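You operate a simulated robot arm through the tools that you are given. There is no shell and no other tool. Be economical: measure what you need, move in short steps, check, and stop when the job is done.

The job below is to be done with a simulated two-armed robot. You get a single attempt, and the scene is never put back.

JOB
Wipe up the spill on the beige table with the grey cloth and put it back.

It is judged by the outcome, as a careful person would: the job done as asked, and still so three seconds after it is handed in. It fails if anything else is knocked over, pushed out of place, dropped, spilled or broken. Flat cloth is picked up by pressing the open fingertips on it (5 to 10 N) and closing them slowly along it; thin cloth reads only 2 to 8 mm in the jaws.

ROBOT AND FRAMES
Two 7-joint arms with two-finger parallel grippers on one trunk, on a base that drives. Base frame: it is fixed to the floor where the robot stands at the start and does not move with it; the origin is under the middle of the robot, x ahead of it, y to its left, z up. Units: m, degrees, N and s.
The left shoulder is at the start at [0.07, 0.163, 1.12], the right one opposite. Payload 3.43 kg a hand.
Tool frame (each hand has its own): the origin (TCP) lies between the finger pads and is the grasp point; the fingertips stand 0.034 m ahead of it; z points along the fingers, y is the line along which they close. The gripper opens to 0.128 m. The fingers are 0.024 m wide and 0.012 m thick; the gripper's body (0.048 by 0.13 m) begins 0.096 m behind the TCP.
Orientation is told as [roll, pitch, yaw] about the base's x, y, z axes, in that order, counted from this pose: with the fingers straight down and closing along the base's y, the tool's x points along the base's -x, its y along +y and its z along -z.

CONTROLS
- The arms move only by the tool send_rows. It takes "left_plan", "right_plan" or both (then of equal length, played together; a hand with none holds still); each is a list of rows, each a list of 7 numbers: the shift along the tool's x, y, z in cm, then the turn, a rotation vector about the tool's x, y, z in degrees, then the finger opening in cm, from 0 to 12.8. In form: [[tx, ty, tz, rx, ry, rz, gripper], ...]. A call has 1 to 20 rows; each row shifts and turns the commanded pose from where the row before left it, along the tool's axes as they then stand. Rows are played at 5 a second. More than 0.05 m and 8.6 degrees between two rows, or a gripper value outside its range, and nothing of the call is played. A pose out of reach is approached as far as the arm can. The call stops where the force on the tool passes 40 N (or 10 N more than at its start, if that is more) or the arm is blocked; 0.2 s more then pass. The fingers move at their own pace (about 0.153 m/s each) and stop on an object; they squeeze with about 22 N. The grip force told is the motor's: it shows also when the fingers shut on nothing. Time passes only in rows, and 0.2 s behind the last, so rows that do not move let the fingers close. It gives the time, the measured TCP pose, the force on the tool (base axes), the opening and the grip force at its end, in the units of the frame above (readings bear some noise).
- Cameras (640 x 400 px; columns grow to the right, rows downward): "scene" is now at [0.1359, -0.0004, 1.342]; the picture's right is [-0.02, -1.00, 0.00], its down [-0.63, 0.01, -0.78] and it looks along [0.78, -0.02, -0.63] (base axes); focal length 293 px, centre (320, 200). "left" rides on the left gripper at [0.076, 0.011, -0.16] in its tool frame; the picture's right is [-0.15, 0.99, 0.00], its down [-0.88, -0.13, -0.46] and it looks along [-0.45, -0.07, 0.89] (tool axes); focal length 234 px, centre (320, 200). "right" rides on the right gripper at [0.076, -0.011, -0.16] in its tool frame; the picture's right is [0.15, 0.99, 0.00], its down [-0.88, 0.13, -0.46] and it looks along [-0.45, 0.07, 0.89] (tool axes); focal length 234 px, centre (320, 200). There is no depth. A picture from a camera that has moved, and an enlarged one, comes with that camera's place and axes in the base frame and with its lens.
- get_image(camera): a new picture of that camera. It takes no simulated time.
- lift_body(by): slides the trunk up (or, below 0, down) by that many m; the arms and the scene camera ride with it, the base frame stays. It gives what a move gives, with no picture.
- base_move(legs): drives the robot by 1 to 6 legs, each [ahead, left, turn to the left] in m, m and degrees, along the robot's own axes; the way and the turn of a leg run together, so that a leg with both is an arc; at most 1.5 m and 180 degrees a leg. The arms and the cameras ride along, it lands a little off, and it stops where it bumps. It gives what a move gives.
- pan_tilt(pan, tilt): turns the head with the scene camera to pan (to the left, within 86 degrees either way) and tilt (down, from -29 to 69), counted from straight ahead of the robot. It gives what a move gives.
- close_up(camera, box): a new picture of the part [left, top, right, bottom] of that camera's present view, enlarged. It takes no simulated time.
- close_job(): hands the job in; it is judged then, once.

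Work in short steps. Places have to be worked out from the pictures, the camera data and where the tool is seen: move nearer, look again, correct. Check each grasp and each placing, and mend what went wrong. You have 120 turns and 92 pictures in all, those below and enlarged ones among them. Open the grippers and draw the arms clear of the work before you hand the job in, unless the task says otherwise; then end with one line.

The tools are called after ">>>" as a command line: name --argument value ..., lists and objects as JSON in quotes. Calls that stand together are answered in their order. send_rows: Moves the arms, as the interface text tells. Its arguments: {"type":"object","properties":{"left_plan":{"type":"array","items":{"type":"array","items":{"type":"number"}}},"right_plan":{"type":"array","items":{"type":"array","items":{"type":"number"}}}},"required":[]} The other tools are called the same way: lift_body (by) slides the trunk up or down; base_move (legs) drives the base; pan_tilt (pan, tilt) turns the head that bears the scene camera; get_image (camera) takes a picture; close_up (camera, box) takes an enlarged picture of a part of a camera's view; close_job () hands the job in.

At the start:

```text
time: 0.0
left_ee_pos: [0.6637, 0.2812, 1.088]
left_orientation: [0.0, 0.1, 0.1]
left_ft_force: [-0.2, -0.1, 0.7]
left_finger_gap: 0.1278
left_finger_force: 0.1
right_ee_pos: [0.675, -0.255, 1.0386]
right_orientation: [0.0, 0.0, 0.0]
right_ft_force: [-0.2, -0.2, -0.1]
right_finger_gap: 0.1279
right_finger_force: 0.0
trunk travel left (down, up): [-0.6, 0.34]
robot x, y, heading: [0.0026, -0.0007, 0.1]
head pan, tilt: [-1.2, 38.8]
```

scene: 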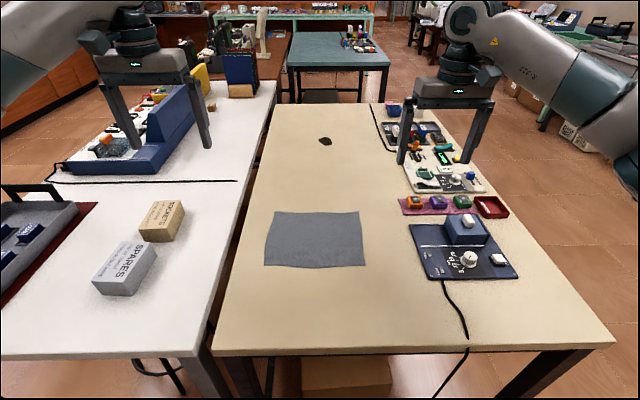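
right: 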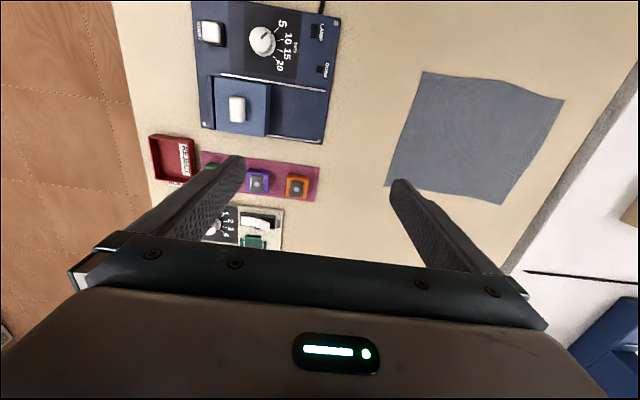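
left: 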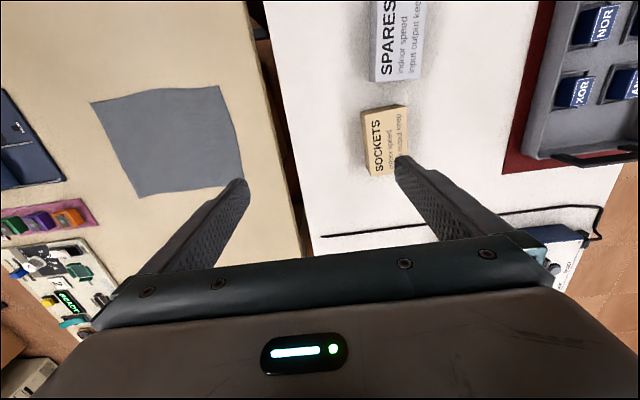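

The cloth lies around (0.71, 0.0). The spill is around (1.27, -0.05), beyond reach from here. I'll look at the spill closely, then at the floor under and beside the table.

>>> close_up --camera "scene" --box '[240, 90, 440, 215]'

>>> pan_tilt --pan 0 --tilt 69

>>> get_image --camera "scene"

>>> pan_tilt --pan -60 --tilt 40

>>> get_image --camera "scene"

```text
3.20 times, centred on (340, 152) of scene
camera zoom: at [0.1359, -0.0004, 1.342], right [-0.02, -1.0, 0.0], down [-0.63, 0.01, -0.78], along [0.78, -0.02, -0.63], focal length 937 px, centre (256, 352)
```

zoom: 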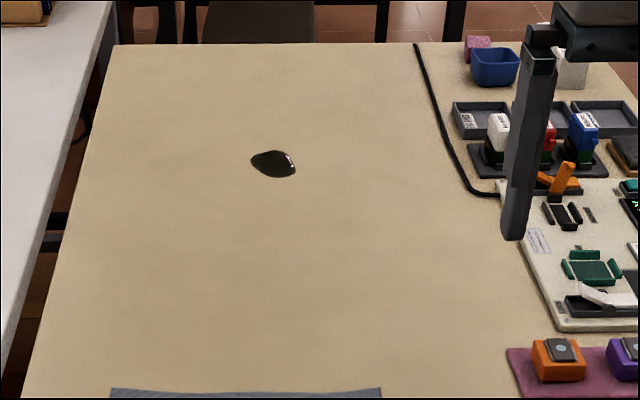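

```text
time: 0.9
left_ee_pos: [0.6646, 0.2802, 1.0888]
left_orientation: [0.1, -0.1, 0.1]
left_ft_force: [-1.2, -0.1, -0.1]
left_finger_gap: 0.128
left_finger_force: 0.1
right_ee_pos: [0.6756, -0.2554, 1.0388]
right_orientation: [0.0, -0.1, 0.1]
right_ft_force: [0.7, 0.2, 0.1]
right_finger_gap: 0.1281
right_finger_force: 0.0
trunk travel left (down, up): [-0.6, 0.34]
robot x, y, heading: [-0.0034, -0.0012, -0.0]
head pan, tilt: [0.0, 68.8]
```

```text
87 pictures are left
camera scene: at [0.1061, 0.0014, 1.3042], right [0.0, -1.0, 0.0], down [-0.93, 0.0, -0.36], along [0.36, 0.0, -0.93], focal length 293 px, centre (320, 200)
```

scene: 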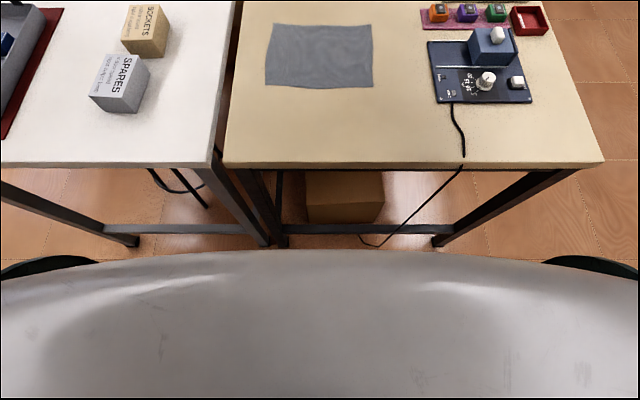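

```text
time: 2.2
left_ee_pos: [0.6654, 0.2806, 1.0881]
left_orientation: [0.0, 0.0, 0.2]
left_ft_force: [0.7, 0.0, -0.4]
left_finger_gap: 0.1278
left_finger_force: 0.1
right_ee_pos: [0.6753, -0.2542, 1.0394]
right_orientation: [0.0, 0.0, -0.1]
right_ft_force: [-0.3, 0.8, 0.4]
right_finger_gap: 0.1278
right_finger_force: 0.0
trunk travel left (down, up): [-0.6, 0.34]
robot x, y, heading: [-0.0012, 0.0045, -0.1]
head pan, tilt: [-60.0, 40.0]
```

```text
86 pictures are left
camera scene: at [0.0927, -0.0722, 1.3402], right [-0.87, -0.5, 0.0], down [-0.32, 0.56, -0.77], along [0.38, -0.66, -0.64], focal length 293 px, centre (320, 200)
```

scene: 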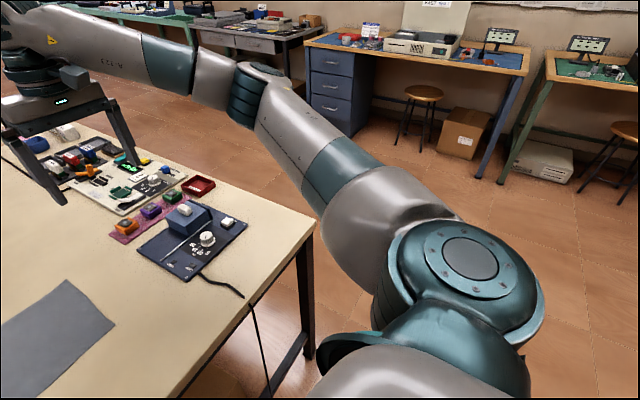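

The right aisle is free, and a low bar blocks driving under the table. I'll pick up the cloth here by the middle of its near edge, then drive round to the right side. First I bring the left hand above that edge.

>>> send_rows --left_plan '[[0.3, -3.5, 2, 0, 0, 0, 6], [0.3, -3.5, 2, 0, 0, 0, 6], [0.3, -3.5, 2, 0, 0, 0, 6], [0.3, -3.5, 2, 0, 0, 0, 6], [0.3, -3.5, 2, 0, 0, 0, 6], [0.3, -3.5, 2, 0, 0, 0, 6], [0.3, -3.5, 2, 0, 0, 0, 6], [0.3, -3.5, 2, 0, 0, 0, 6], [0, 0, 0, 0, 0, 0, 6]]'

>>> get_image --camera "left"

>>> pan_tilt --pan 0 --tilt 50

>>> get_image --camera "scene"

```text
time: 4.2
left_ee_pos: [0.6379, 0.0012, 0.9276]
left_orientation: [0.0, 0.0, 0.1]
left_ft_force: [-0.4, 0.8, -0.1]
left_finger_gap: 0.0601
left_finger_force: 0.0
right_ee_pos: [0.6763, -0.2544, 1.0396]
right_orientation: [0.0, 0.0, -0.1]
right_ft_force: [-0.3, -0.3, 0.5]
right_finger_gap: 0.1278
right_finger_force: 0.0
trunk travel left (down, up): [-0.6, 0.34]
robot x, y, heading: [-0.0007, 0.0014, 0.1]
head pan, tilt: [-60.0, 40.0]
```

```text
85 pictures are left
camera left: at [0.5622, 0.013, 1.0871], right [0.14, 0.99, 0.0], down [0.88, -0.13, 0.46], along [0.45, -0.07, -0.89], focal length 234 px, centre (320, 200)
```

left: 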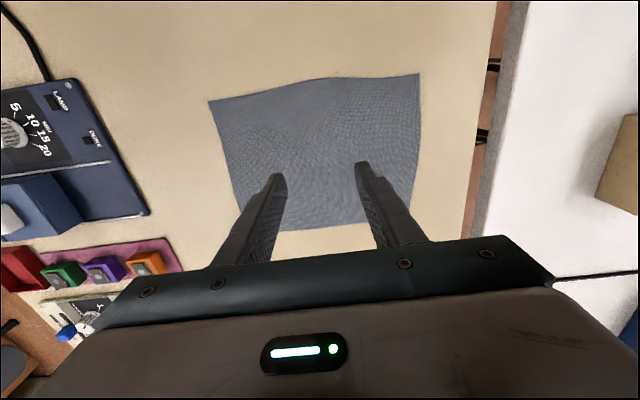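

```text
time: 5.5
left_ee_pos: [0.6371, -0.0002, 0.9278]
left_orientation: [0.0, -0.1, 0.0]
left_ft_force: [-0.2, 0.0, 0.5]
left_finger_gap: 0.0599
left_finger_force: 0.1
right_ee_pos: [0.6741, -0.2556, 1.0383]
right_orientation: [0.1, 0.0, 0.0]
right_ft_force: [-0.2, -0.6, -0.5]
right_finger_gap: 0.1282
right_finger_force: 0.0
trunk travel left (down, up): [-0.6, 0.34]
robot x, y, heading: [-0.0001, 0.003, 0.3]
head pan, tilt: [0.0, 50.0]
```

```text
84 pictures are left
camera scene: at [0.1271, 0.0012, 1.3261], right [0.0, -1.0, 0.0], down [-0.77, 0.0, -0.64], along [0.64, 0.0, -0.77], focal length 293 px, centre (320, 200)
```

scene: 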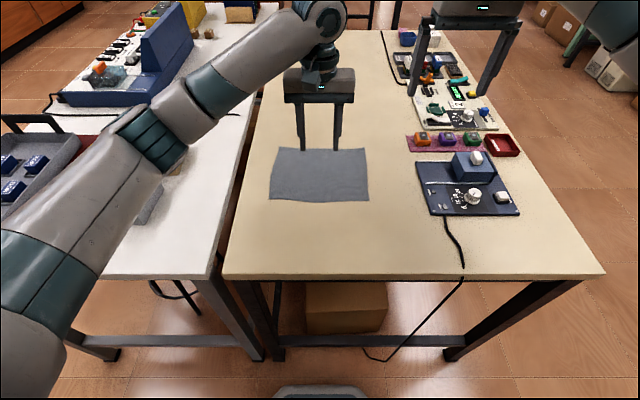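

Triangulating the three cameras puts the beige tabletop at z≈0.80, not 0.751. That puts the cloth at x 0.563–0.757, y ±0.12, and the spill near (1.175, -0.045). I move above the near edge and go down partway.

>>> send_rows --left_plan '[[2.6, 0, 1, 0, 0, 0, 5], [2.6, 0, 1, 0, 0, 0, 5], [0, 0, 2, 0, 0, 0, 5], [0, 0, 2, 0, 0, 0, 5], [0, 0, 0, 0, 0, 0, 5]]'

>>> get_image --camera "left"

>>> close_up --camera "scene" --box '[220, 80, 420, 260]'

```text
time: 6.8
left_ee_pos: [0.5893, 0.0009, 0.8697]
left_orientation: [0.0, 0.0, 0.1]
left_ft_force: [-0.7, 0.2, 0.3]
left_finger_gap: 0.0501
left_finger_force: 0.0
right_ee_pos: [0.6748, -0.2556, 1.0391]
right_orientation: [0.0, 0.0, 0.0]
right_ft_force: [0.3, 0.0, -0.2]
right_finger_gap: 0.1281
right_finger_force: 0.0
trunk travel left (down, up): [-0.6, 0.34]
robot x, y, heading: [0.0016, -0.0002, -0.2]
head pan, tilt: [0.0, 50.0]
```

```text
83 pictures are left
camera left: at [0.5132, 0.0122, 1.0287], right [0.15, 0.99, 0.0], down [0.88, -0.13, 0.46], along [0.45, -0.07, -0.89], focal length 234 px, centre (320, 200)
```

left: 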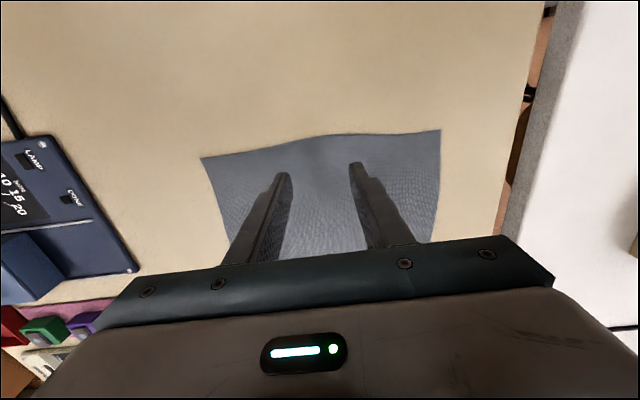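

```text
2.22 times, centred on (320, 170) of scene
camera zoom: at [0.127, 0.0012, 1.3261], right [0.0, -1.0, 0.0], down [-0.77, 0.0, -0.64], along [0.64, 0.0, -0.77], focal length 651 px, centre (320, 267)
```

zoom: 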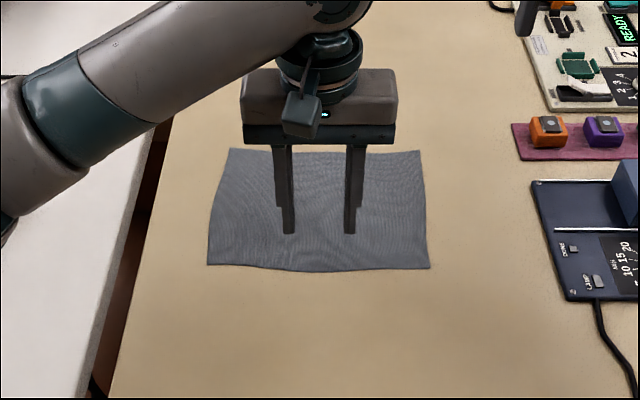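

The fingers stand over the near edge, which reads x≈0.56. I lower in fine steps until I feel contact.

>>> send_rows --left_plan '[[0, 0, 1, 0, 0, 0, 5], [0, 0, 1, 0, 0, 0, 5], [0, 0, 0.5, 0, 0, 0, 5], [0, 0, 0.3, 0, 0, 0, 5], [0, 0, 0.2, 0, 0, 0, 5], [0, 0, 0, 0, 0, 0, 5]]'

```text
time: 8.2
left_ee_pos: [0.5897, 0.0011, 0.8385]
left_orientation: [0.0, 0.0, 0.1]
left_ft_force: [0.1, 0.6, 0.2]
left_finger_gap: 0.0501
left_finger_force: 0.1
right_ee_pos: [0.6758, -0.2552, 1.0388]
right_orientation: [0.0, 0.0, 0.0]
right_ft_force: [0.1, 0.6, -0.4]
right_finger_gap: 0.128
right_finger_force: 0.1
trunk travel left (down, up): [-0.6, 0.34]
robot x, y, heading: [-0.003, 0.0019, 0.3]
head pan, tilt: [0.0, 50.0]
```

No contact yet, with the tips at about 0.8045. I continue in 2 mm steps.

>>> send_rows --left_plan '[[0, 0, 0.2, 0, 0, 0, 5], [0, 0, 0.2, 0, 0, 0, 5], [0, 0, 0, 0, 0, 0, 5]]'

```text
time: 8.9
left_ee_pos: [0.5886, 0.0016, 0.8352]
left_orientation: [0.0, 0.0, 0.0]
left_ft_force: [-0.4, 0.2, 4.8]
left_finger_gap: 0.0499
left_finger_force: 0.1
right_ee_pos: [0.6746, -0.2545, 1.0391]
right_orientation: [0.0, -0.1, 0.0]
right_ft_force: [0.6, 0.6, 0.3]
right_finger_gap: 0.1279
right_finger_force: 0.1
trunk travel left (down, up): [-0.6, 0.34]
robot x, y, heading: [0.0015, -0.0022, 0.1]
head pan, tilt: [0.0, 50.0]
```

Contact at 4.8 N puts the surface at about z=0.801. I press slightly more and close slowly.

>>> send_rows --left_plan '[[0, 0, 0.1, 0, 0, 0, 5], [0, 0, 0, 0, 0, 0, 4.5], [0, 0, 0, 0, 0, 0, 4], [0, 0, 0, 0, 0, 0, 3.5], [0, 0, 0, 0, 0, 0, 3], [0, 0, 0, 0, 0, 0, 2.5], [0, 0, 0, 0, 0, 0, 2], [0, 0, 0, 0, 0, 0, 1.5], [0, 0, 0, 0, 0, 0, 1], [0, 0, 0, 0, 0, 0, 0.5], [0, 0, 0, 0, 0, 0, 0], [0, 0, 0, 0, 0, 0, 0], [0, 0, 0, 0, 0, 0, 0]]'

>>> get_image --camera "left"

```text
time: 11.8
left_ee_pos: [0.5877, 0.0014, 0.8356]
left_orientation: [0.0, -0.1, 0.1]
left_ft_force: [1.8, 0.4, 26.9]
left_finger_gap: 0.0069
left_finger_force: 22.2
right_ee_pos: [0.6727, -0.2559, 1.0406]
right_orientation: [-0.1, -0.1, -0.1]
right_ft_force: [0.5, -0.2, 0.3]
right_finger_gap: 0.1281
right_finger_force: 0.0
trunk travel left (down, up): [-0.6, 0.34]
robot x, y, heading: [0.0029, 0.0001, 0.3]
head pan, tilt: [0.0, 50.0]
```

```text
81 pictures are left
camera left: at [0.5114, 0.0132, 0.9946], right [0.15, 0.99, 0.0], down [0.88, -0.13, 0.46], along [0.45, -0.07, -0.89], focal length 234 px, centre (320, 200)
```

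left: 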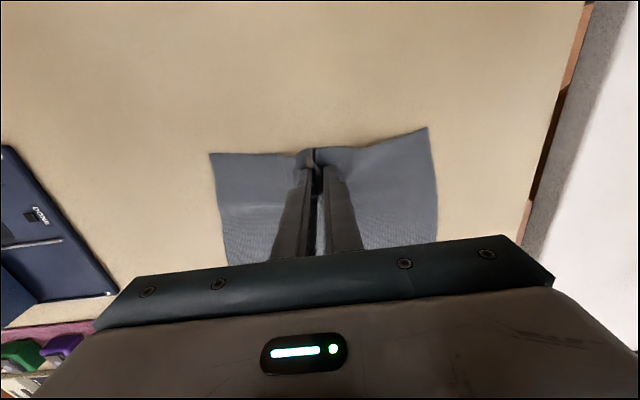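

The jaws read 6.9 mm with a fold between the fingers. I lift the cloth clear.

>>> send_rows --left_plan '[[0, 0, -1, 0, 0, 0, 0], [0, 0, -2, 0, 0, 0, 0], [0, 0, -3, 0, 0, 0, 0], [0, 0, -4, 0, 0, 0, 0], [0, 0, -4, 0, 0, 0, 0], [0, 0, -4, 0, 0, 0, 0], [0, 0, -4, 0, 0, 0, 0], [0, 0, -4, 0, 0, 0, 0], [0, 0, 0, 0, 0, 0, 0]]'

>>> get_image --camera "scene"

```text
time: 13.8
left_ee_pos: [0.5904, 0.0, 1.0947]
left_orientation: [0.0, 0.2, 0.1]
left_ft_force: [-0.9, -0.4, 1.1]
left_finger_gap: 0.0068
left_finger_force: 22.5
right_ee_pos: [0.6757, -0.2549, 1.038]
right_orientation: [0.0, 0.1, -0.1]
right_ft_force: [0.3, 0.2, 0.2]
right_finger_gap: 0.1282
right_finger_force: 0.1
trunk travel left (down, up): [-0.6, 0.34]
robot x, y, heading: [0.0032, -0.0008, -0.2]
head pan, tilt: [0.0, 50.0]
```

```text
80 pictures are left
camera scene: at [0.1278, 0.0016, 1.3259], right [0.0, -1.0, 0.0], down [-0.77, 0.0, -0.64], along [0.64, 0.0, -0.77], focal length 293 px, centre (320, 200)
```

scene: 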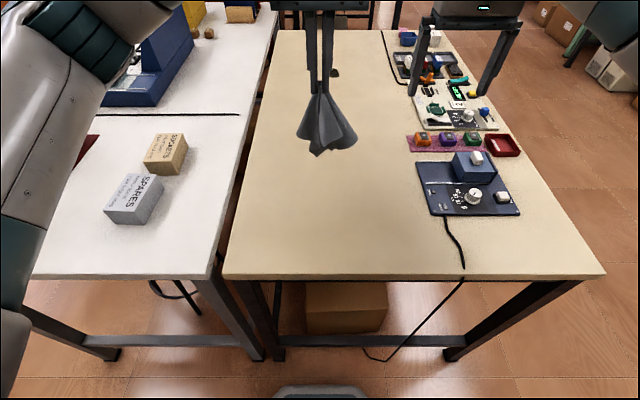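

The cloth is held and hanging free. I raise the trunk for clearance and look at the aisle once more before driving.

>>> lift_body --by 0.2

>>> pan_tilt --pan -45 --tilt 35

>>> get_image --camera "scene"

```text
time: 15.9
left_ee_pos: [0.589, 0.0006, 1.2947]
left_orientation: [0.0, 0.0, 0.0]
left_ft_force: [0.2, 1.1, -0.1]
left_finger_gap: 0.0067
left_finger_force: 22.0
right_ee_pos: [0.6756, -0.255, 1.2395]
right_orientation: [0.0, 0.0, 0.1]
right_ft_force: [1.1, 0.7, 0.1]
right_finger_gap: 0.1281
right_finger_force: 0.1
trunk travel left (down, up): [-0.8, 0.14]
robot x, y, heading: [0.0007, 0.0008, -0.1]
head pan, tilt: [0.0, 50.0]
```

```text
time: 17.0
left_ee_pos: [0.5892, 0.0009, 1.2944]
left_orientation: [-0.1, -0.1, 0.1]
left_ft_force: [0.3, 0.2, 0.4]
left_finger_gap: 0.007
left_finger_force: 21.2
right_ee_pos: [0.6753, -0.2557, 1.2397]
right_orientation: [0.0, 0.0, 0.0]
right_ft_force: [1.0, -0.6, 0.0]
right_finger_gap: 0.1282
right_finger_force: 0.0
trunk travel left (down, up): [-0.8, 0.14]
robot x, y, heading: [0.0023, -0.0013, -0.0]
head pan, tilt: [-45.0, 35.0]
```

```text
79 pictures are left
camera scene: at [0.1125, -0.0609, 1.5478], right [-0.71, -0.71, 0.0], down [-0.41, 0.41, -0.82], along [0.58, -0.58, -0.57], focal length 293 px, centre (320, 200)
```

scene: 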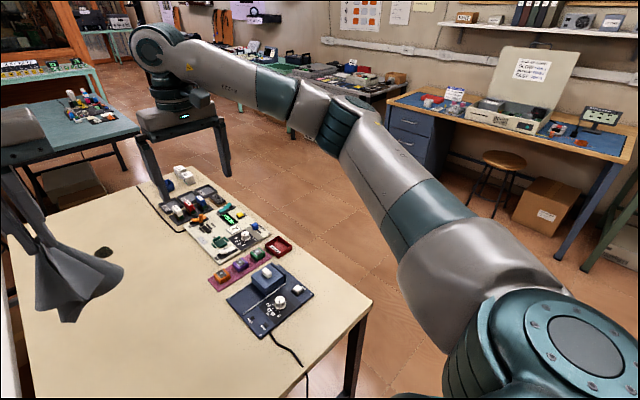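

The aisle is clear. I drive back, right, alongside the table, and then turn to face it.

>>> base_move --legs '[[-0.15, 0, 0], [0, -1.15, 0], [1.5, 0, 0], [0, 0, 90]]'

>>> pan_tilt --pan 0 --tilt 50

>>> get_image --camera "scene"

```text
time: 34.7
left_ee_pos: [1.3283, -0.5507, 1.2932]
left_orientation: [-0.1, 0.1, 91.8]
left_ft_force: [-0.6, 0.0, -0.1]
left_finger_gap: 0.0021
left_finger_force: 22.2
right_ee_pos: [1.5795, -0.4566, 1.2388]
right_orientation: [0.0, 0.0, 91.7]
right_ft_force: [-0.5, -0.6, -0.5]
right_finger_gap: 0.1282
right_finger_force: 0.0
trunk travel left (down, up): [-0.8, 0.14]
robot x, y, heading: [1.3466, -1.1398, 91.6]
head pan, tilt: [-45.0, 35.0]
```

```text
time: 35.9
left_ee_pos: [1.3287, -0.5517, 1.2941]
left_orientation: [0.0, 0.0, 91.8]
left_ft_force: [0.7, -0.2, 0.5]
left_finger_gap: 0.0021
left_finger_force: 22.3
right_ee_pos: [1.5808, -0.4567, 1.239]
right_orientation: [-0.1, 0.0, 91.8]
right_ft_force: [0.5, 0.3, 0.7]
right_finger_gap: 0.128
right_finger_force: 0.0
trunk travel left (down, up): [-0.8, 0.14]
robot x, y, heading: [1.3468, -1.1425, 91.8]
head pan, tilt: [0.0, 50.0]
```

```text
78 pictures are left
camera scene: at [1.3414, -1.011, 1.5261], right [1.0, 0.03, 0.0], down [0.02, -0.77, -0.64], along [-0.02, 0.64, -0.77], focal length 293 px, centre (320, 200)
```

scene: 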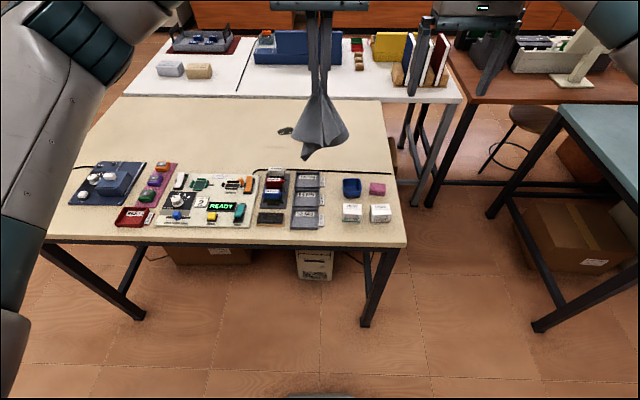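

The spill is confirmed at (1.176, -0.046), and the table's right edge is at y≈-0.57 with open floor below. I drive 0.2 m closer and look down at the clearance.

>>> base_move --legs '[[0.2, 0, -1.8]]'

>>> pan_tilt --pan 0 --tilt 69

>>> get_image --camera "scene"

```text
time: 37.5
left_ee_pos: [1.3429, -0.3455, 1.2942]
left_orientation: [0.0, 0.0, 89.9]
left_ft_force: [0.9, -0.3, -0.3]
left_finger_gap: 0.002
left_finger_force: 22.0
right_ee_pos: [1.5982, -0.2592, 1.2413]
right_orientation: [0.0, -0.1, 89.9]
right_ft_force: [-0.8, 0.0, 0.8]
right_finger_gap: 0.1279
right_finger_force: 0.1
trunk travel left (down, up): [-0.8, 0.14]
robot x, y, heading: [1.3442, -0.9302, 89.9]
head pan, tilt: [0.0, 50.0]
```

```text
time: 38.3
left_ee_pos: [1.3438, -0.3422, 1.2942]
left_orientation: [0.0, 0.2, 89.9]
left_ft_force: [0.8, -0.3, -0.2]
left_finger_gap: 0.0022
left_finger_force: 22.2
right_ee_pos: [1.5981, -0.2563, 1.2381]
right_orientation: [0.0, 0.0, 90.0]
right_ft_force: [-1.5, -0.9, 0.2]
right_finger_gap: 0.1282
right_finger_force: 0.2
trunk travel left (down, up): [-0.8, 0.14]
robot x, y, heading: [1.3409, -0.9292, 90.0]
head pan, tilt: [0.0, 68.8]
```

```text
77 pictures are left
camera scene: at [1.3424, -0.8227, 1.504], right [1.0, 0.0, 0.0], down [0.0, -0.93, -0.36], along [0.0, 0.36, -0.93], focal length 293 px, centre (320, 200)
```

scene: 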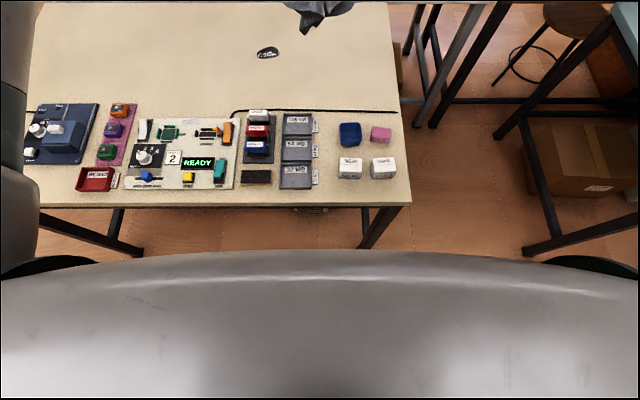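

There's still clearance, and the spill is 0.88 m from the axis. I edge 6 cm closer and lower the trunk back so the arm can reach.

>>> base_move --legs '[[0.06, 0, 0]]'

>>> lift_body --by -0.18

>>> pan_tilt --pan 5 --tilt 50

>>> get_image --camera "scene"

```text
time: 39.3
left_ee_pos: [1.3423, -0.2888, 1.299]
left_orientation: [0.0, -0.3, 90.0]
left_ft_force: [0.7, -1.0, 0.2]
left_finger_gap: 0.0021
left_finger_force: 22.1
right_ee_pos: [1.598, -0.2031, 1.2445]
right_orientation: [0.1, -0.4, 90.0]
right_ft_force: [-0.1, -0.4, 0.3]
right_finger_gap: 0.1279
right_finger_force: 0.1
trunk travel left (down, up): [-0.8, 0.14]
robot x, y, heading: [1.3419, -0.8728, 90.0]
head pan, tilt: [0.0, 68.8]
```

```text
time: 41.3
left_ee_pos: [1.3425, -0.2835, 1.1148]
left_orientation: [0.1, -0.1, 90.0]
left_ft_force: [-0.5, -0.4, 0.3]
left_finger_gap: 0.002
left_finger_force: 22.4
right_ee_pos: [1.5975, -0.1969, 1.0604]
right_orientation: [0.0, -0.1, 90.0]
right_ft_force: [0.5, -0.1, 0.3]
right_finger_gap: 0.128
right_finger_force: 0.0
trunk travel left (down, up): [-0.62, 0.32]
robot x, y, heading: [1.3427, -0.8699, 89.8]
head pan, tilt: [0.0, 68.8]
```

```text
time: 42.1
left_ee_pos: [1.3428, -0.2833, 1.1149]
left_orientation: [0.0, 0.0, 89.9]
left_ft_force: [-0.3, -0.1, -0.5]
left_finger_gap: 0.0019
left_finger_force: 22.3
right_ee_pos: [1.5982, -0.1979, 1.06]
right_orientation: [-0.1, 0.0, 90.0]
right_ft_force: [0.1, -0.1, 0.1]
right_finger_gap: 0.128
right_finger_force: 0.0
trunk travel left (down, up): [-0.62, 0.32]
robot x, y, heading: [1.3456, -0.8719, 90.0]
head pan, tilt: [5.0, 50.0]
```

```text
76 pictures are left
camera scene: at [1.3358, -0.7437, 1.346], right [1.0, 0.09, 0.0], down [0.07, -0.76, -0.64], along [-0.06, 0.64, -0.77], focal length 293 px, centre (320, 200)
```

scene: 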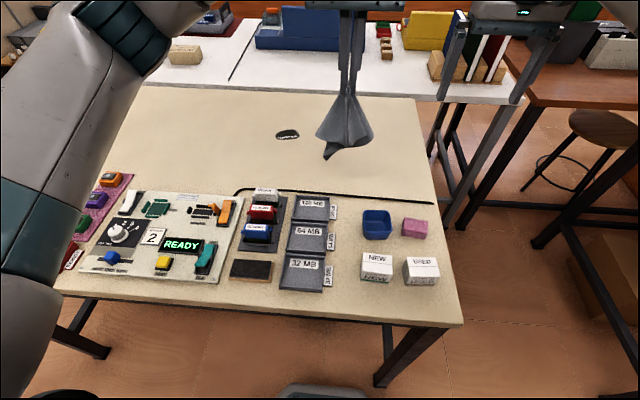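

The cloth hangs clear, with its bottom at about z=0.93. I move the left hand over the spill at this height.

>>> send_rows --left_plan '[[-3.39, 2.39, 0, 0, 0, 0, 0], [-3.39, 2.39, 0, 0, 0, 0, 0], [-3.39, 2.39, 0, 0, 0, 0, 0], [-3.39, 2.39, 0, 0, 0, 0, 0], [-3.39, 2.39, 0, 0, 0, 0, 0], [-3.39, 2.39, 0, 0, 0, 0, 0], [-3.39, 2.39, 0, 0, 0, 0, 0], [0, 0, 0, 0, 0, 0, 0]]'

>>> get_image --camera "scene"

```text
time: 43.9
left_ee_pos: [1.1637, -0.0657, 1.1123]
left_orientation: [0.0, 0.0, 89.9]
left_ft_force: [0.2, -0.4, -0.1]
left_finger_gap: 0.0019
left_finger_force: 21.5
left hand out of reach, approached as far as the arm can: row 7
right_ee_pos: [1.5991, -0.1974, 1.0606]
right_orientation: [0.0, -0.1, 90.0]
right_ft_force: [-0.2, -0.2, -0.3]
right_finger_gap: 0.1278
right_finger_force: 0.1
trunk travel left (down, up): [-0.62, 0.32]
robot x, y, heading: [1.347, -0.8721, 89.7]
head pan, tilt: [5.0, 50.0]
```

```text
75 pictures are left
camera scene: at [1.3351, -0.7434, 1.346], right [1.0, 0.09, 0.0], down [0.07, -0.76, -0.64], along [-0.06, 0.64, -0.77], focal length 293 px, centre (320, 200)
```

scene: 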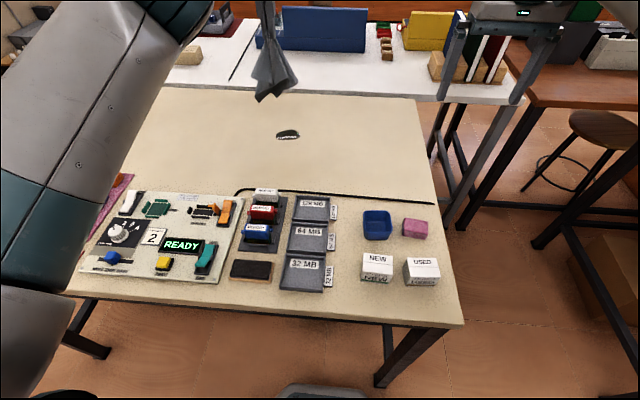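

I'm just shy of the spill by 2 cm at this height, and lower down reaches further. I lower 16 cm and re-read the pose.

>>> send_rows --left_plan '[[0, 0, 4, 0, 0, 0, 0], [0, 0, 4, 0, 0, 0, 0], [0, 0, 4, 0, 0, 0, 0], [0, 0, 4, 0, 0, 0, 0], [0, 0, 0, 0, 0, 0, 0]]'

>>> get_image --camera "scene"

>>> get_image --camera "left"

```text
time: 45.1
left_ee_pos: [1.17, -0.0659, 0.9571]
left_orientation: [0.0, -0.1, 90.0]
left_ft_force: [-0.5, 0.2, -0.8]
left_finger_gap: 0.002
left_finger_force: 22.3
right_ee_pos: [1.599, -0.1985, 1.0606]
right_orientation: [0.1, -0.1, 90.0]
right_ft_force: [-0.3, 1.1, 0.0]
right_finger_gap: 0.1281
right_finger_force: 0.1
trunk travel left (down, up): [-0.62, 0.32]
robot x, y, heading: [1.342, -0.8719, 90.0]
head pan, tilt: [5.0, 50.0]
```

```text
74 pictures are left
camera scene: at [1.3361, -0.7447, 1.3462], right [1.0, 0.09, 0.0], down [0.07, -0.76, -0.64], along [-0.06, 0.64, -0.77], focal length 293 px, centre (320, 200)
```

scene: 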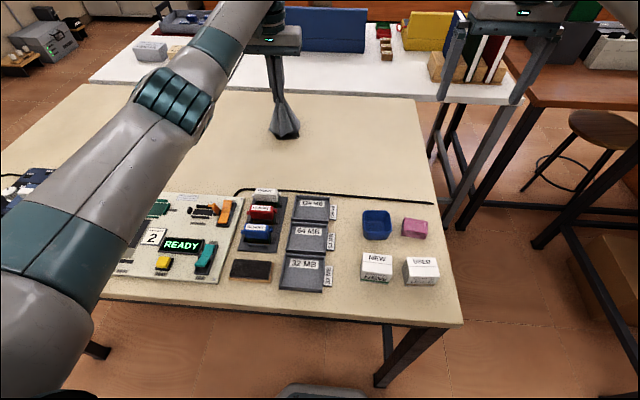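

```text
73 pictures are left
camera left: at [1.1586, -0.142, 1.1162], right [-0.99, 0.15, 0.0], down [0.13, 0.88, 0.46], along [0.07, 0.45, -0.89], focal length 234 px, centre (320, 200)
```

left: 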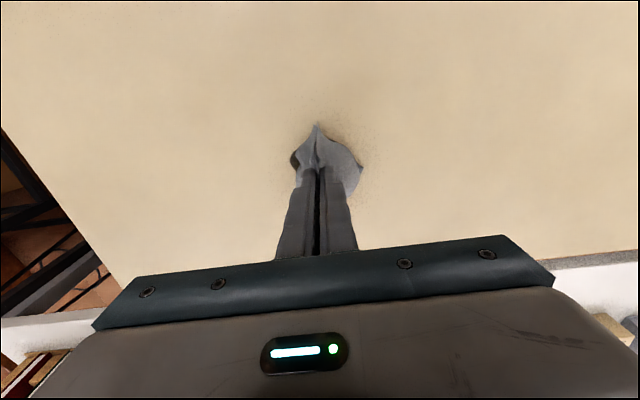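

The cloth hangs right over the spill, but the arm is at its limit. I tilt the tool 21° outward to gain reach, then read the pose.

>>> send_rows --left_plan '[[0, 0, 0, 0, -7, 0, 0], [0, 0, 0, 0, -7, 0, 0], [0, 0, 0, 0, -7, 0, 0], [0, 0, 0, 0, 0, 0, 0]]'

```text
time: 46.1
left_ee_pos: [1.1694, -0.0656, 0.9537]
left_orientation: [0.1, -21.1, 90.0]
left_ft_force: [0.1, 0.5, 0.0]
left_finger_gap: 0.0022
left_finger_force: 22.0
right_ee_pos: [1.5977, -0.1967, 1.0595]
right_orientation: [0.1, 0.0, 90.0]
right_ft_force: [0.9, 0.9, 0.5]
right_finger_gap: 0.1281
right_finger_force: 0.0
trunk travel left (down, up): [-0.62, 0.32]
robot x, y, heading: [1.3464, -0.8738, 90.1]
head pan, tilt: [5.0, 50.0]
```

The tilt held without moving the tip. Now I lower the cloth onto the spill.

>>> send_rows --left_plan '[[0.6, -0.3, 2.98, 0, 0, 0, 0], [0.6, -0.3, 2.98, 0, 0, 0, 0], [1.07, 0, 2.8, 0, 0, 0, 0], [0.36, 0, 0.93, 0, 0, 0, 0], [0, 0, 0, 0, 0, 0, 0]]'

>>> get_image --camera "scene"

>>> get_image --camera "left"

```text
time: 47.3
left_ee_pos: [1.1727, -0.0581, 0.8527]
left_orientation: [0.1, -21.1, 90.0]
left_ft_force: [0.4, 0.3, -0.7]
left_finger_gap: 0.002
left_finger_force: 21.5
right_ee_pos: [1.5978, -0.1966, 1.06]
right_orientation: [0.1, 0.0, 90.0]
right_ft_force: [0.1, -0.1, 0.1]
right_finger_gap: 0.128
right_finger_force: 0.0
trunk travel left (down, up): [-0.62, 0.32]
robot x, y, heading: [1.3425, -0.8712, 90.1]
head pan, tilt: [5.0, 50.0]
```

```text
72 pictures are left
camera scene: at [1.3356, -0.7438, 1.3461], right [1.0, 0.09, 0.0], down [0.07, -0.76, -0.64], along [-0.06, 0.64, -0.77], focal length 293 px, centre (320, 200)
```

scene: 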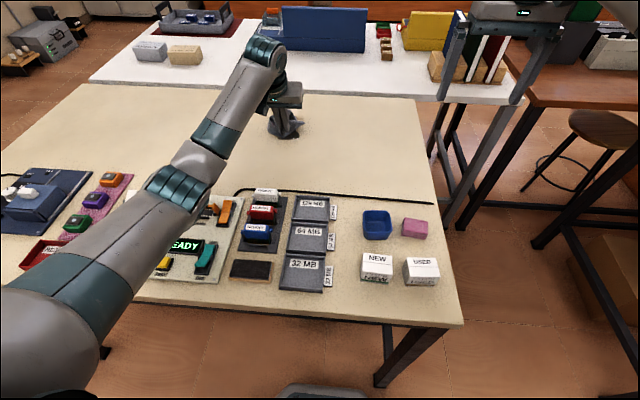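

```text
71 pictures are left
camera left: at [1.1608, -0.1856, 0.975], right [-0.99, 0.14, 0.05], down [0.13, 0.66, 0.74], along [0.07, 0.74, -0.67], focal length 234 px, centre (320, 200)
```

left: 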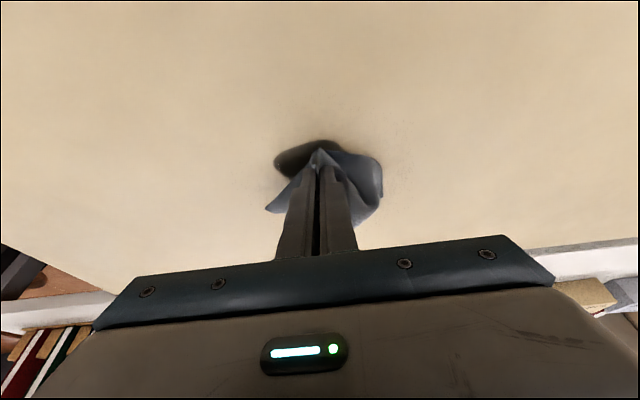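

The cloth bunch is on the spill, whose dark edge shows on the near side. I press down gently.

>>> send_rows --left_plan '[[0.18, 0, 0.47, 0, 0, 0, 0], [0.18, 0, 0.47, 0, 0, 0, 0], [0.07, 0, 0.19, 0, 0, 0, 0], [0, 0, 0, 0, 0, 0, 0]]'

```text
time: 48.3
left_ee_pos: [1.1736, -0.0568, 0.8407]
left_orientation: [0.0, -21.1, 89.9]
left_ft_force: [0.1, -0.8, 3.6]
left_finger_gap: 0.0021
left_finger_force: 22.1
right_ee_pos: [1.5989, -0.197, 1.06]
right_orientation: [0.0, -0.1, 90.0]
right_ft_force: [0.0, -0.3, -0.7]
right_finger_gap: 0.1277
right_finger_force: 0.1
trunk travel left (down, up): [-0.62, 0.32]
robot x, y, heading: [1.3415, -0.8732, 90.2]
head pan, tilt: [5.0, 50.0]
```

Light contact at 3.6 N. I rub side to side across the spill, stepping toward the near side.

>>> send_rows --left_plan '[[0.04, 0, 0.1, 0, 0, 0, 0], [0, -2, 0, 0, 0, 0, 0], [0, -2, 0, 0, 0, 0, 0], [0, 2, 0, 0, 0, 0, 0], [0, 2, 0, 0, 0, 0, 0], [0, 2, 0, 0, 0, 0, 0], [0, 2, 0, 0, 0, 0, 0], [1.87, 0, -0.72, 0, 0, 0, 0], [0, -2, 0, 0, 0, 0, 0], [0, -2, 0, 0, 0, 0, 0], [0, -2, 0, 0, 0, 0, 0], [0, -2, 0, 0, 0, 0, 0], [1.87, 0, -0.72, 0, 0, 0, 0], [0, 2, 0, 0, 0, 0, 0], [0, 2, 0, 0, 0, 0, 0], [0, 2, 0, 0, 0, 0, 0], [0, 2, 0, 0, 0, 0, 0], [0, 0, 0, 0, 0, 0, 0]]'

>>> get_image --camera "left"

>>> close_up --camera "scene" --box '[200, 70, 360, 170]'

```text
time: 52.1
left_ee_pos: [1.133, -0.0943, 0.84]
left_orientation: [0.0, -21.2, 90.0]
left_ft_force: [-0.1, 0.0, 0.0]
left_finger_gap: 0.002
left_finger_force: 22.2
right_ee_pos: [1.5981, -0.1959, 1.0591]
right_orientation: [0.1, 0.0, 90.0]
right_ft_force: [-0.6, 0.3, -0.5]
right_finger_gap: 0.128
right_finger_force: 0.1
trunk travel left (down, up): [-0.62, 0.32]
robot x, y, heading: [1.3427, -0.8701, 89.8]
head pan, tilt: [5.0, 50.0]
```

```text
70 pictures are left
camera left: at [1.1217, -0.2228, 0.9606], right [-0.99, 0.14, 0.05], down [0.13, 0.66, 0.74], along [0.07, 0.74, -0.67], focal length 234 px, centre (320, 200)
```

left: 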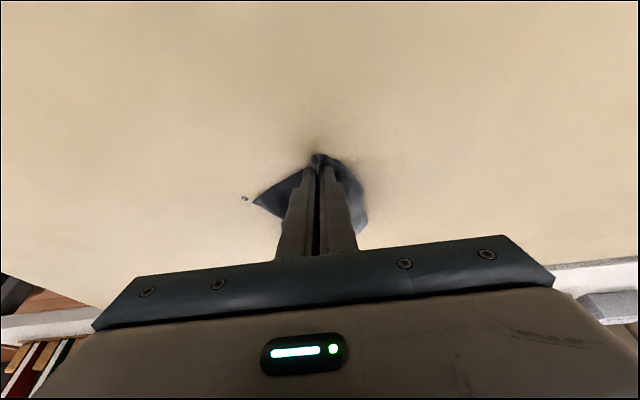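

```text
4.00 times, centred on (280, 120) of scene
camera zoom: at [1.3359, -0.7438, 1.3461], right [1.0, 0.09, 0.0], down [0.07, -0.76, -0.64], along [-0.06, 0.64, -0.77], focal length 1172 px, centre (480, 520)
```

zoom: 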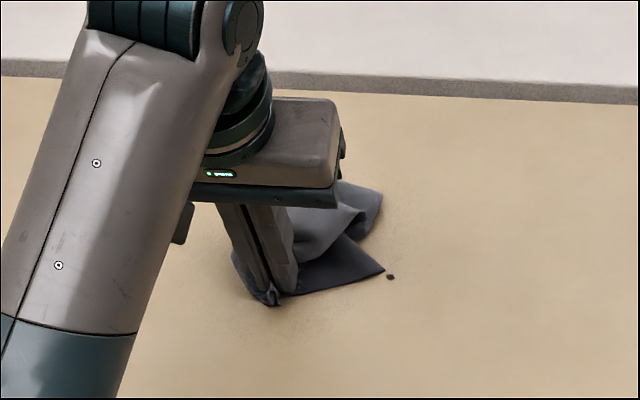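

Most is gone, with one speck left at about (1.21, -0.065). I rub again, a little firmer and wider, moving outward.

>>> send_rows --left_plan '[[0.07, 0, 0.19, 0, 0, 0, 0], [-1.87, 0, 0.72, 0, 0, 0, 0], [0, -2, 0, 0, 0, 0, 0], [0, -2, 0, 0, 0, 0, 0], [0, -2, 0, 0, 0, 0, 0], [0, -2, 0, 0, 0, 0, 0], [0, -2, 0, 0, 0, 0, 0], [-1.87, 0, 0.72, 0, 0, 0, 0], [0, 2, 0, 0, 0, 0, 0], [0, 2, 0, 0, 0, 0, 0], [0, 2, 0, 0, 0, 0, 0], [0, 2, 0, 0, 0, 0, 0], [0, 2, 0, 0, 0, 0, 0], [-1.87, 0, 0.72, 0, 0, 0, 0], [0, -2, 0, 0, 0, 0, 0], [0, -2, 0, 0, 0, 0, 0], [0, -2, 0, 0, 0, 0, 0], [0, -2, 0, 0, 0, 0, 0], [0, -2, 0, 0, 0, 0, 0], [0, 0, 0, 0, 0, 0, 0]]'

>>> get_image --camera "left"

>>> close_up --camera "scene" --box '[200, 70, 360, 170]'

```text
time: 56.3
left_ee_pos: [1.233, -0.0354, 0.8383]
left_orientation: [0.0, -21.2, 90.0]
left_ft_force: [-3.1, 0.4, 14.3]
left_finger_gap: 0.0021
left_finger_force: 22.0
right_ee_pos: [1.5977, -0.1993, 1.0613]
right_orientation: [0.0, 0.0, 89.9]
right_ft_force: [0.6, 0.8, 0.2]
right_finger_gap: 0.1277
right_finger_force: 0.1
trunk travel left (down, up): [-0.62, 0.32]
robot x, y, heading: [1.3429, -0.8725, 89.9]
head pan, tilt: [5.0, 50.0]
```

```text
68 pictures are left
camera left: at [1.2215, -0.1644, 0.9588], right [-0.99, 0.14, 0.05], down [0.13, 0.66, 0.74], along [0.07, 0.74, -0.67], focal length 234 px, centre (320, 200)
```

left: 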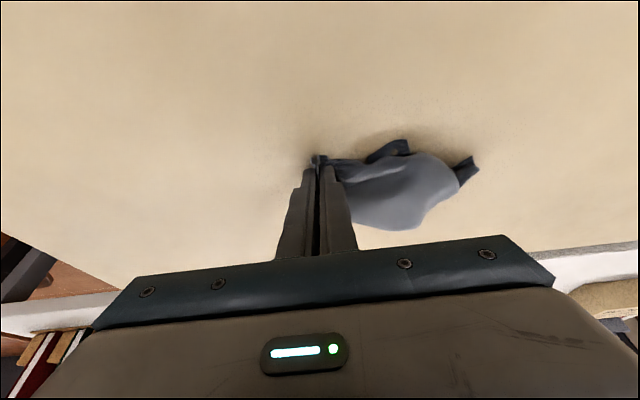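

```text
4.00 times, centred on (280, 120) of scene
camera zoom: at [1.3354, -0.746, 1.3463], right [1.0, 0.09, 0.0], down [0.07, -0.76, -0.64], along [-0.06, 0.64, -0.77], focal length 1172 px, centre (480, 520)
```

zoom: 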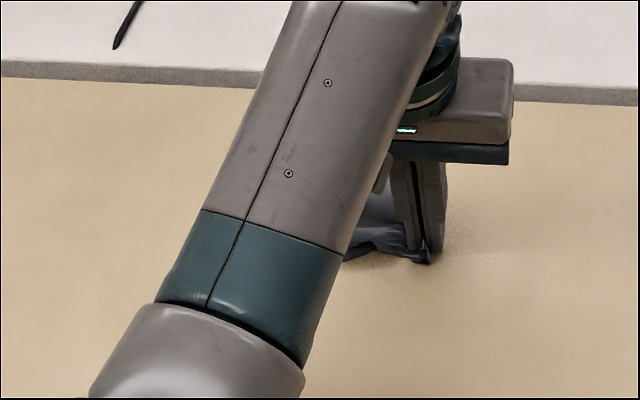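

No residue shows where the table is visible. I make one more return pass through the middle, then lift the cloth to inspect.

>>> send_rows --left_plan '[[0.93, 0, -0.36, 0, 0, 0, 0], [0, 2, 0, 0, 0, 0, 0], [0, 2, 0, 0, 0, 0, 0], [0, 2, 0, 0, 0, 0, 0], [0, 2, 0, 0, 0, 0, 0], [0, 2, 0, 0, 0, 0, 0], [1.87, 0, -0.72, 0, 0, 0, 0], [0, -2, 0, 0, 0, 0, 0], [0, -2, 0, 0, 0, 0, 0], [0, -2, 0, 0, 0, 0, 0], [-0.36, 0, -0.93, 0, 0, 0, 0], [-1.07, 0, -2.8, 0, 0, 0, 0], [-1.43, 0, -3.74, 0, 0, 0, 0], [-1.43, 0, -3.74, 0, 0, 0, 0], [-1.43, 0, -3.74, 0, 0, 0, 0], [-0.72, 0, -1.87, 0, 0, 0, 0], [0, 0, 0, 0, 0, 0, 0]]'

>>> get_image --camera "scene"

>>> get_image --camera "left"

```text
time: 59.9
left_ee_pos: [1.194, -0.0645, 1.0173]
left_orientation: [0.0, -21.0, 90.1]
left_ft_force: [0.5, 0.5, -0.8]
left_finger_gap: 0.0023
left_finger_force: 22.2
right_ee_pos: [1.5993, -0.1972, 1.0597]
right_orientation: [0.1, 0.0, 89.8]
right_ft_force: [0.2, 0.0, -0.1]
right_finger_gap: 0.1279
right_finger_force: 0.1
trunk travel left (down, up): [-0.62, 0.32]
robot x, y, heading: [1.3409, -0.8774, 90.1]
head pan, tilt: [5.0, 50.0]
```

```text
66 pictures are left
camera scene: at [1.3365, -0.7436, 1.346], right [1.0, 0.09, 0.0], down [0.07, -0.76, -0.64], along [-0.06, 0.64, -0.77], focal length 293 px, centre (320, 200)
```

scene: 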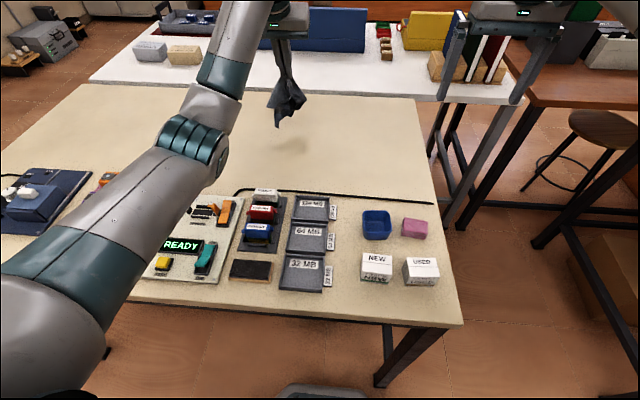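

```text
65 pictures are left
camera left: at [1.183, -0.1916, 1.1394], right [-0.99, 0.14, 0.05], down [0.13, 0.66, 0.74], along [0.07, 0.74, -0.67], focal length 234 px, centre (320, 200)
```

left: 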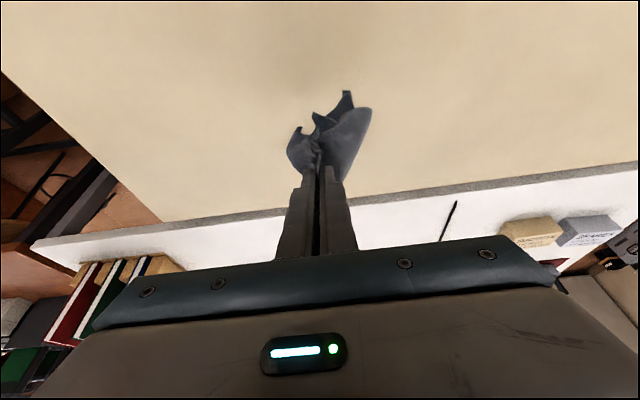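

The cloth is off the table. I straighten the tool, draw the hand back and up, and inspect the spot.

>>> send_rows --left_plan '[[0, 0, -3, 0, 7, 0, 0], [0, 0, -3, 0, 7, 0, 0], [0, 0, -3, 0, 7, 0, 0], [3.4, -2.4, -1, 0, 0, 0, 0], [3.4, -2.4, -1, 0, 0, 0, 0], [3.4, -2.4, 0, 0, 0, 0, 0], [3.4, -2.4, 0, 0, 0, 0, 0], [3.4, -2.4, 0, 0, 0, 0, 0], [3.4, -2.4, 0, 0, 0, 0, 0], [0, 0, 0, 0, 0, 0, 0]]'

>>> close_up --camera "scene" --box '[200, 80, 400, 205]'

>>> get_image --camera "scene"

```text
time: 62.1
left_ee_pos: [1.3374, -0.2928, 1.1195]
left_orientation: [0.0, 0.1, 89.9]
left_ft_force: [0.5, 0.5, -0.4]
left_finger_gap: 0.0021
left_finger_force: 21.4
right_ee_pos: [1.598, -0.1956, 1.0599]
right_orientation: [0.0, 0.0, 90.0]
right_ft_force: [-0.1, -0.2, 0.2]
right_finger_gap: 0.1281
right_finger_force: 0.1
trunk travel left (down, up): [-0.62, 0.32]
robot x, y, heading: [1.3401, -0.8747, 89.7]
head pan, tilt: [5.0, 50.0]
```

```text
3.20 times, centred on (300, 142) of scene
camera zoom: at [1.3352, -0.7433, 1.346], right [1.0, 0.09, 0.0], down [0.07, -0.76, -0.64], along [-0.06, 0.64, -0.77], focal length 937 px, centre (384, 384)
```

zoom: 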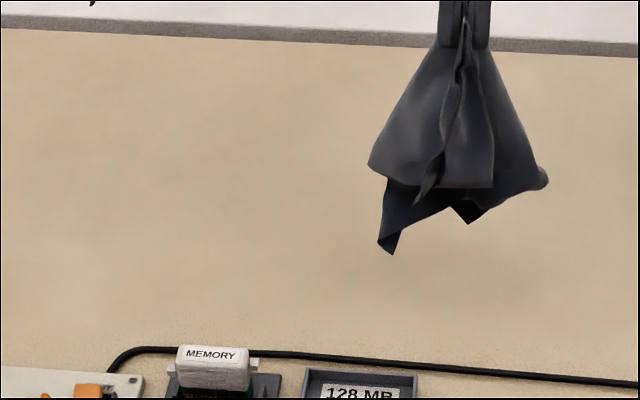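

```text
63 pictures are left
camera scene: at [1.3352, -0.7433, 1.346], right [1.0, 0.09, 0.0], down [0.07, -0.76, -0.64], along [-0.06, 0.64, -0.77], focal length 293 px, centre (320, 200)
```

scene: 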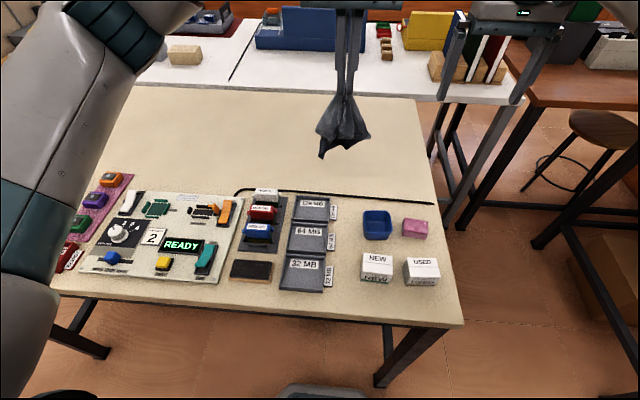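

The spot is clean. I raise the trunk and drive back the same way to the front of the table.

>>> lift_body --by 0.18

>>> base_move --legs '[[-0.28, 0, 0], [0, 0, -90], [-1.5, 0, 0], [0, 1.15, 0], [0.13, 0, 0]]'

>>> pan_tilt --pan 0 --tilt 50

>>> get_image --camera "scene"

```text
time: 64.1
left_ee_pos: [1.3378, -0.2934, 1.2993]
left_orientation: [0.1, 0.0, 90.0]
left_ft_force: [-0.3, 0.2, 0.1]
left_finger_gap: 0.0022
left_finger_force: 21.5
right_ee_pos: [1.5982, -0.1968, 1.2401]
right_orientation: [0.0, 0.1, 90.0]
right_ft_force: [-0.6, 0.1, 0.3]
right_finger_gap: 0.1279
right_finger_force: 0.1
trunk travel left (down, up): [-0.8, 0.14]
robot x, y, heading: [1.3397, -0.8716, 89.9]
head pan, tilt: [5.0, 50.0]
```

```text
time: 83.3
left_ee_pos: [0.4222, -0.0385, 1.3015]
left_orientation: [0.1, -0.2, 4.4]
left_ft_force: [-1.2, 0.1, -0.1]
left_finger_gap: 0.0022
left_finger_force: 21.9
right_ee_pos: [0.5372, -0.2918, 1.2409]
right_orientation: [0.0, -0.1, 4.4]
right_ft_force: [0.7, 0.7, -0.4]
right_finger_gap: 0.1277
right_finger_force: 0.1
trunk travel left (down, up): [-0.8, 0.14]
robot x, y, heading: [-0.1503, -0.0872, 4.6]
head pan, tilt: [5.0, 50.0]
```

```text
time: 84.0
left_ee_pos: [0.4228, -0.0399, 1.3003]
left_orientation: [-0.1, -0.1, 4.4]
left_ft_force: [0.4, -0.2, -0.1]
left_finger_gap: 0.0019
left_finger_force: 22.5
right_ee_pos: [0.539, -0.2913, 1.2406]
right_orientation: [0.0, 0.0, 4.4]
right_ft_force: [0.3, -0.4, -0.2]
right_finger_gap: 0.128
right_finger_force: 0.1
trunk travel left (down, up): [-0.8, 0.14]
robot x, y, heading: [-0.1569, -0.0912, 4.5]
head pan, tilt: [0.0, 50.0]
```

```text
62 pictures are left
camera scene: at [-0.0266, -0.0781, 1.526], right [0.08, -1.0, 0.0], down [-0.76, -0.06, -0.64], along [0.64, 0.05, -0.77], focal length 293 px, centre (320, 200)
```

scene: 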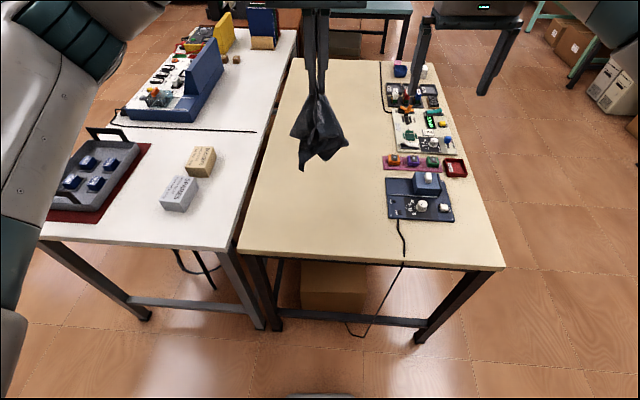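

I landed 4.5° and 9 cm off, so I correct that to get back to the starting stance, then lower the trunk.

>>> base_move --legs '[[0, 0, -4.5], [0.15, 0.09, 0]]'

>>> lift_body --by -0.18

>>> get_image --camera "scene"

```text
time: 86.0
left_ee_pos: [0.5722, 0.0, 1.3014]
left_orientation: [0.0, -0.3, -0.3]
left_ft_force: [-0.7, 0.9, -0.2]
left_finger_gap: 0.0021
left_finger_force: 21.6
right_ee_pos: [0.6694, -0.2593, 1.2416]
right_orientation: [0.1, -0.2, -0.3]
right_ft_force: [0.2, -0.6, -0.1]
right_finger_gap: 0.1283
right_finger_force: 0.2
trunk travel left (down, up): [-0.8, 0.14]
robot x, y, heading: [-0.0042, 0.0012, -0.4]
head pan, tilt: [0.0, 50.0]
```

```text
time: 88.0
left_ee_pos: [0.5754, 0.0018, 1.1204]
left_orientation: [0.0, -0.1, -0.3]
left_ft_force: [-0.2, 0.2, 0.1]
left_finger_gap: 0.0019
left_finger_force: 22.1
right_ee_pos: [0.6704, -0.2591, 1.0605]
right_orientation: [0.0, -0.2, -0.5]
right_ft_force: [-0.3, -0.9, 0.2]
right_finger_gap: 0.1279
right_finger_force: 0.0
trunk travel left (down, up): [-0.62, 0.32]
robot x, y, heading: [0.0, -0.0005, -0.2]
head pan, tilt: [0.0, 50.0]
```

```text
61 pictures are left
camera scene: at [0.124, 0.0001, 1.3461], right [0.0, -1.0, 0.0], down [-0.77, 0.0, -0.64], along [0.64, 0.0, -0.77], focal length 293 px, centre (320, 200)
```

scene: 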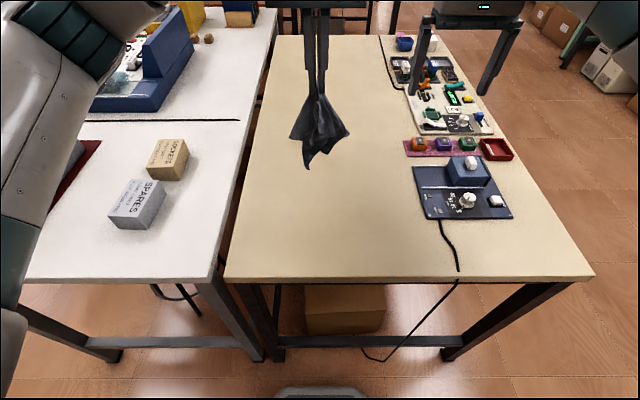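

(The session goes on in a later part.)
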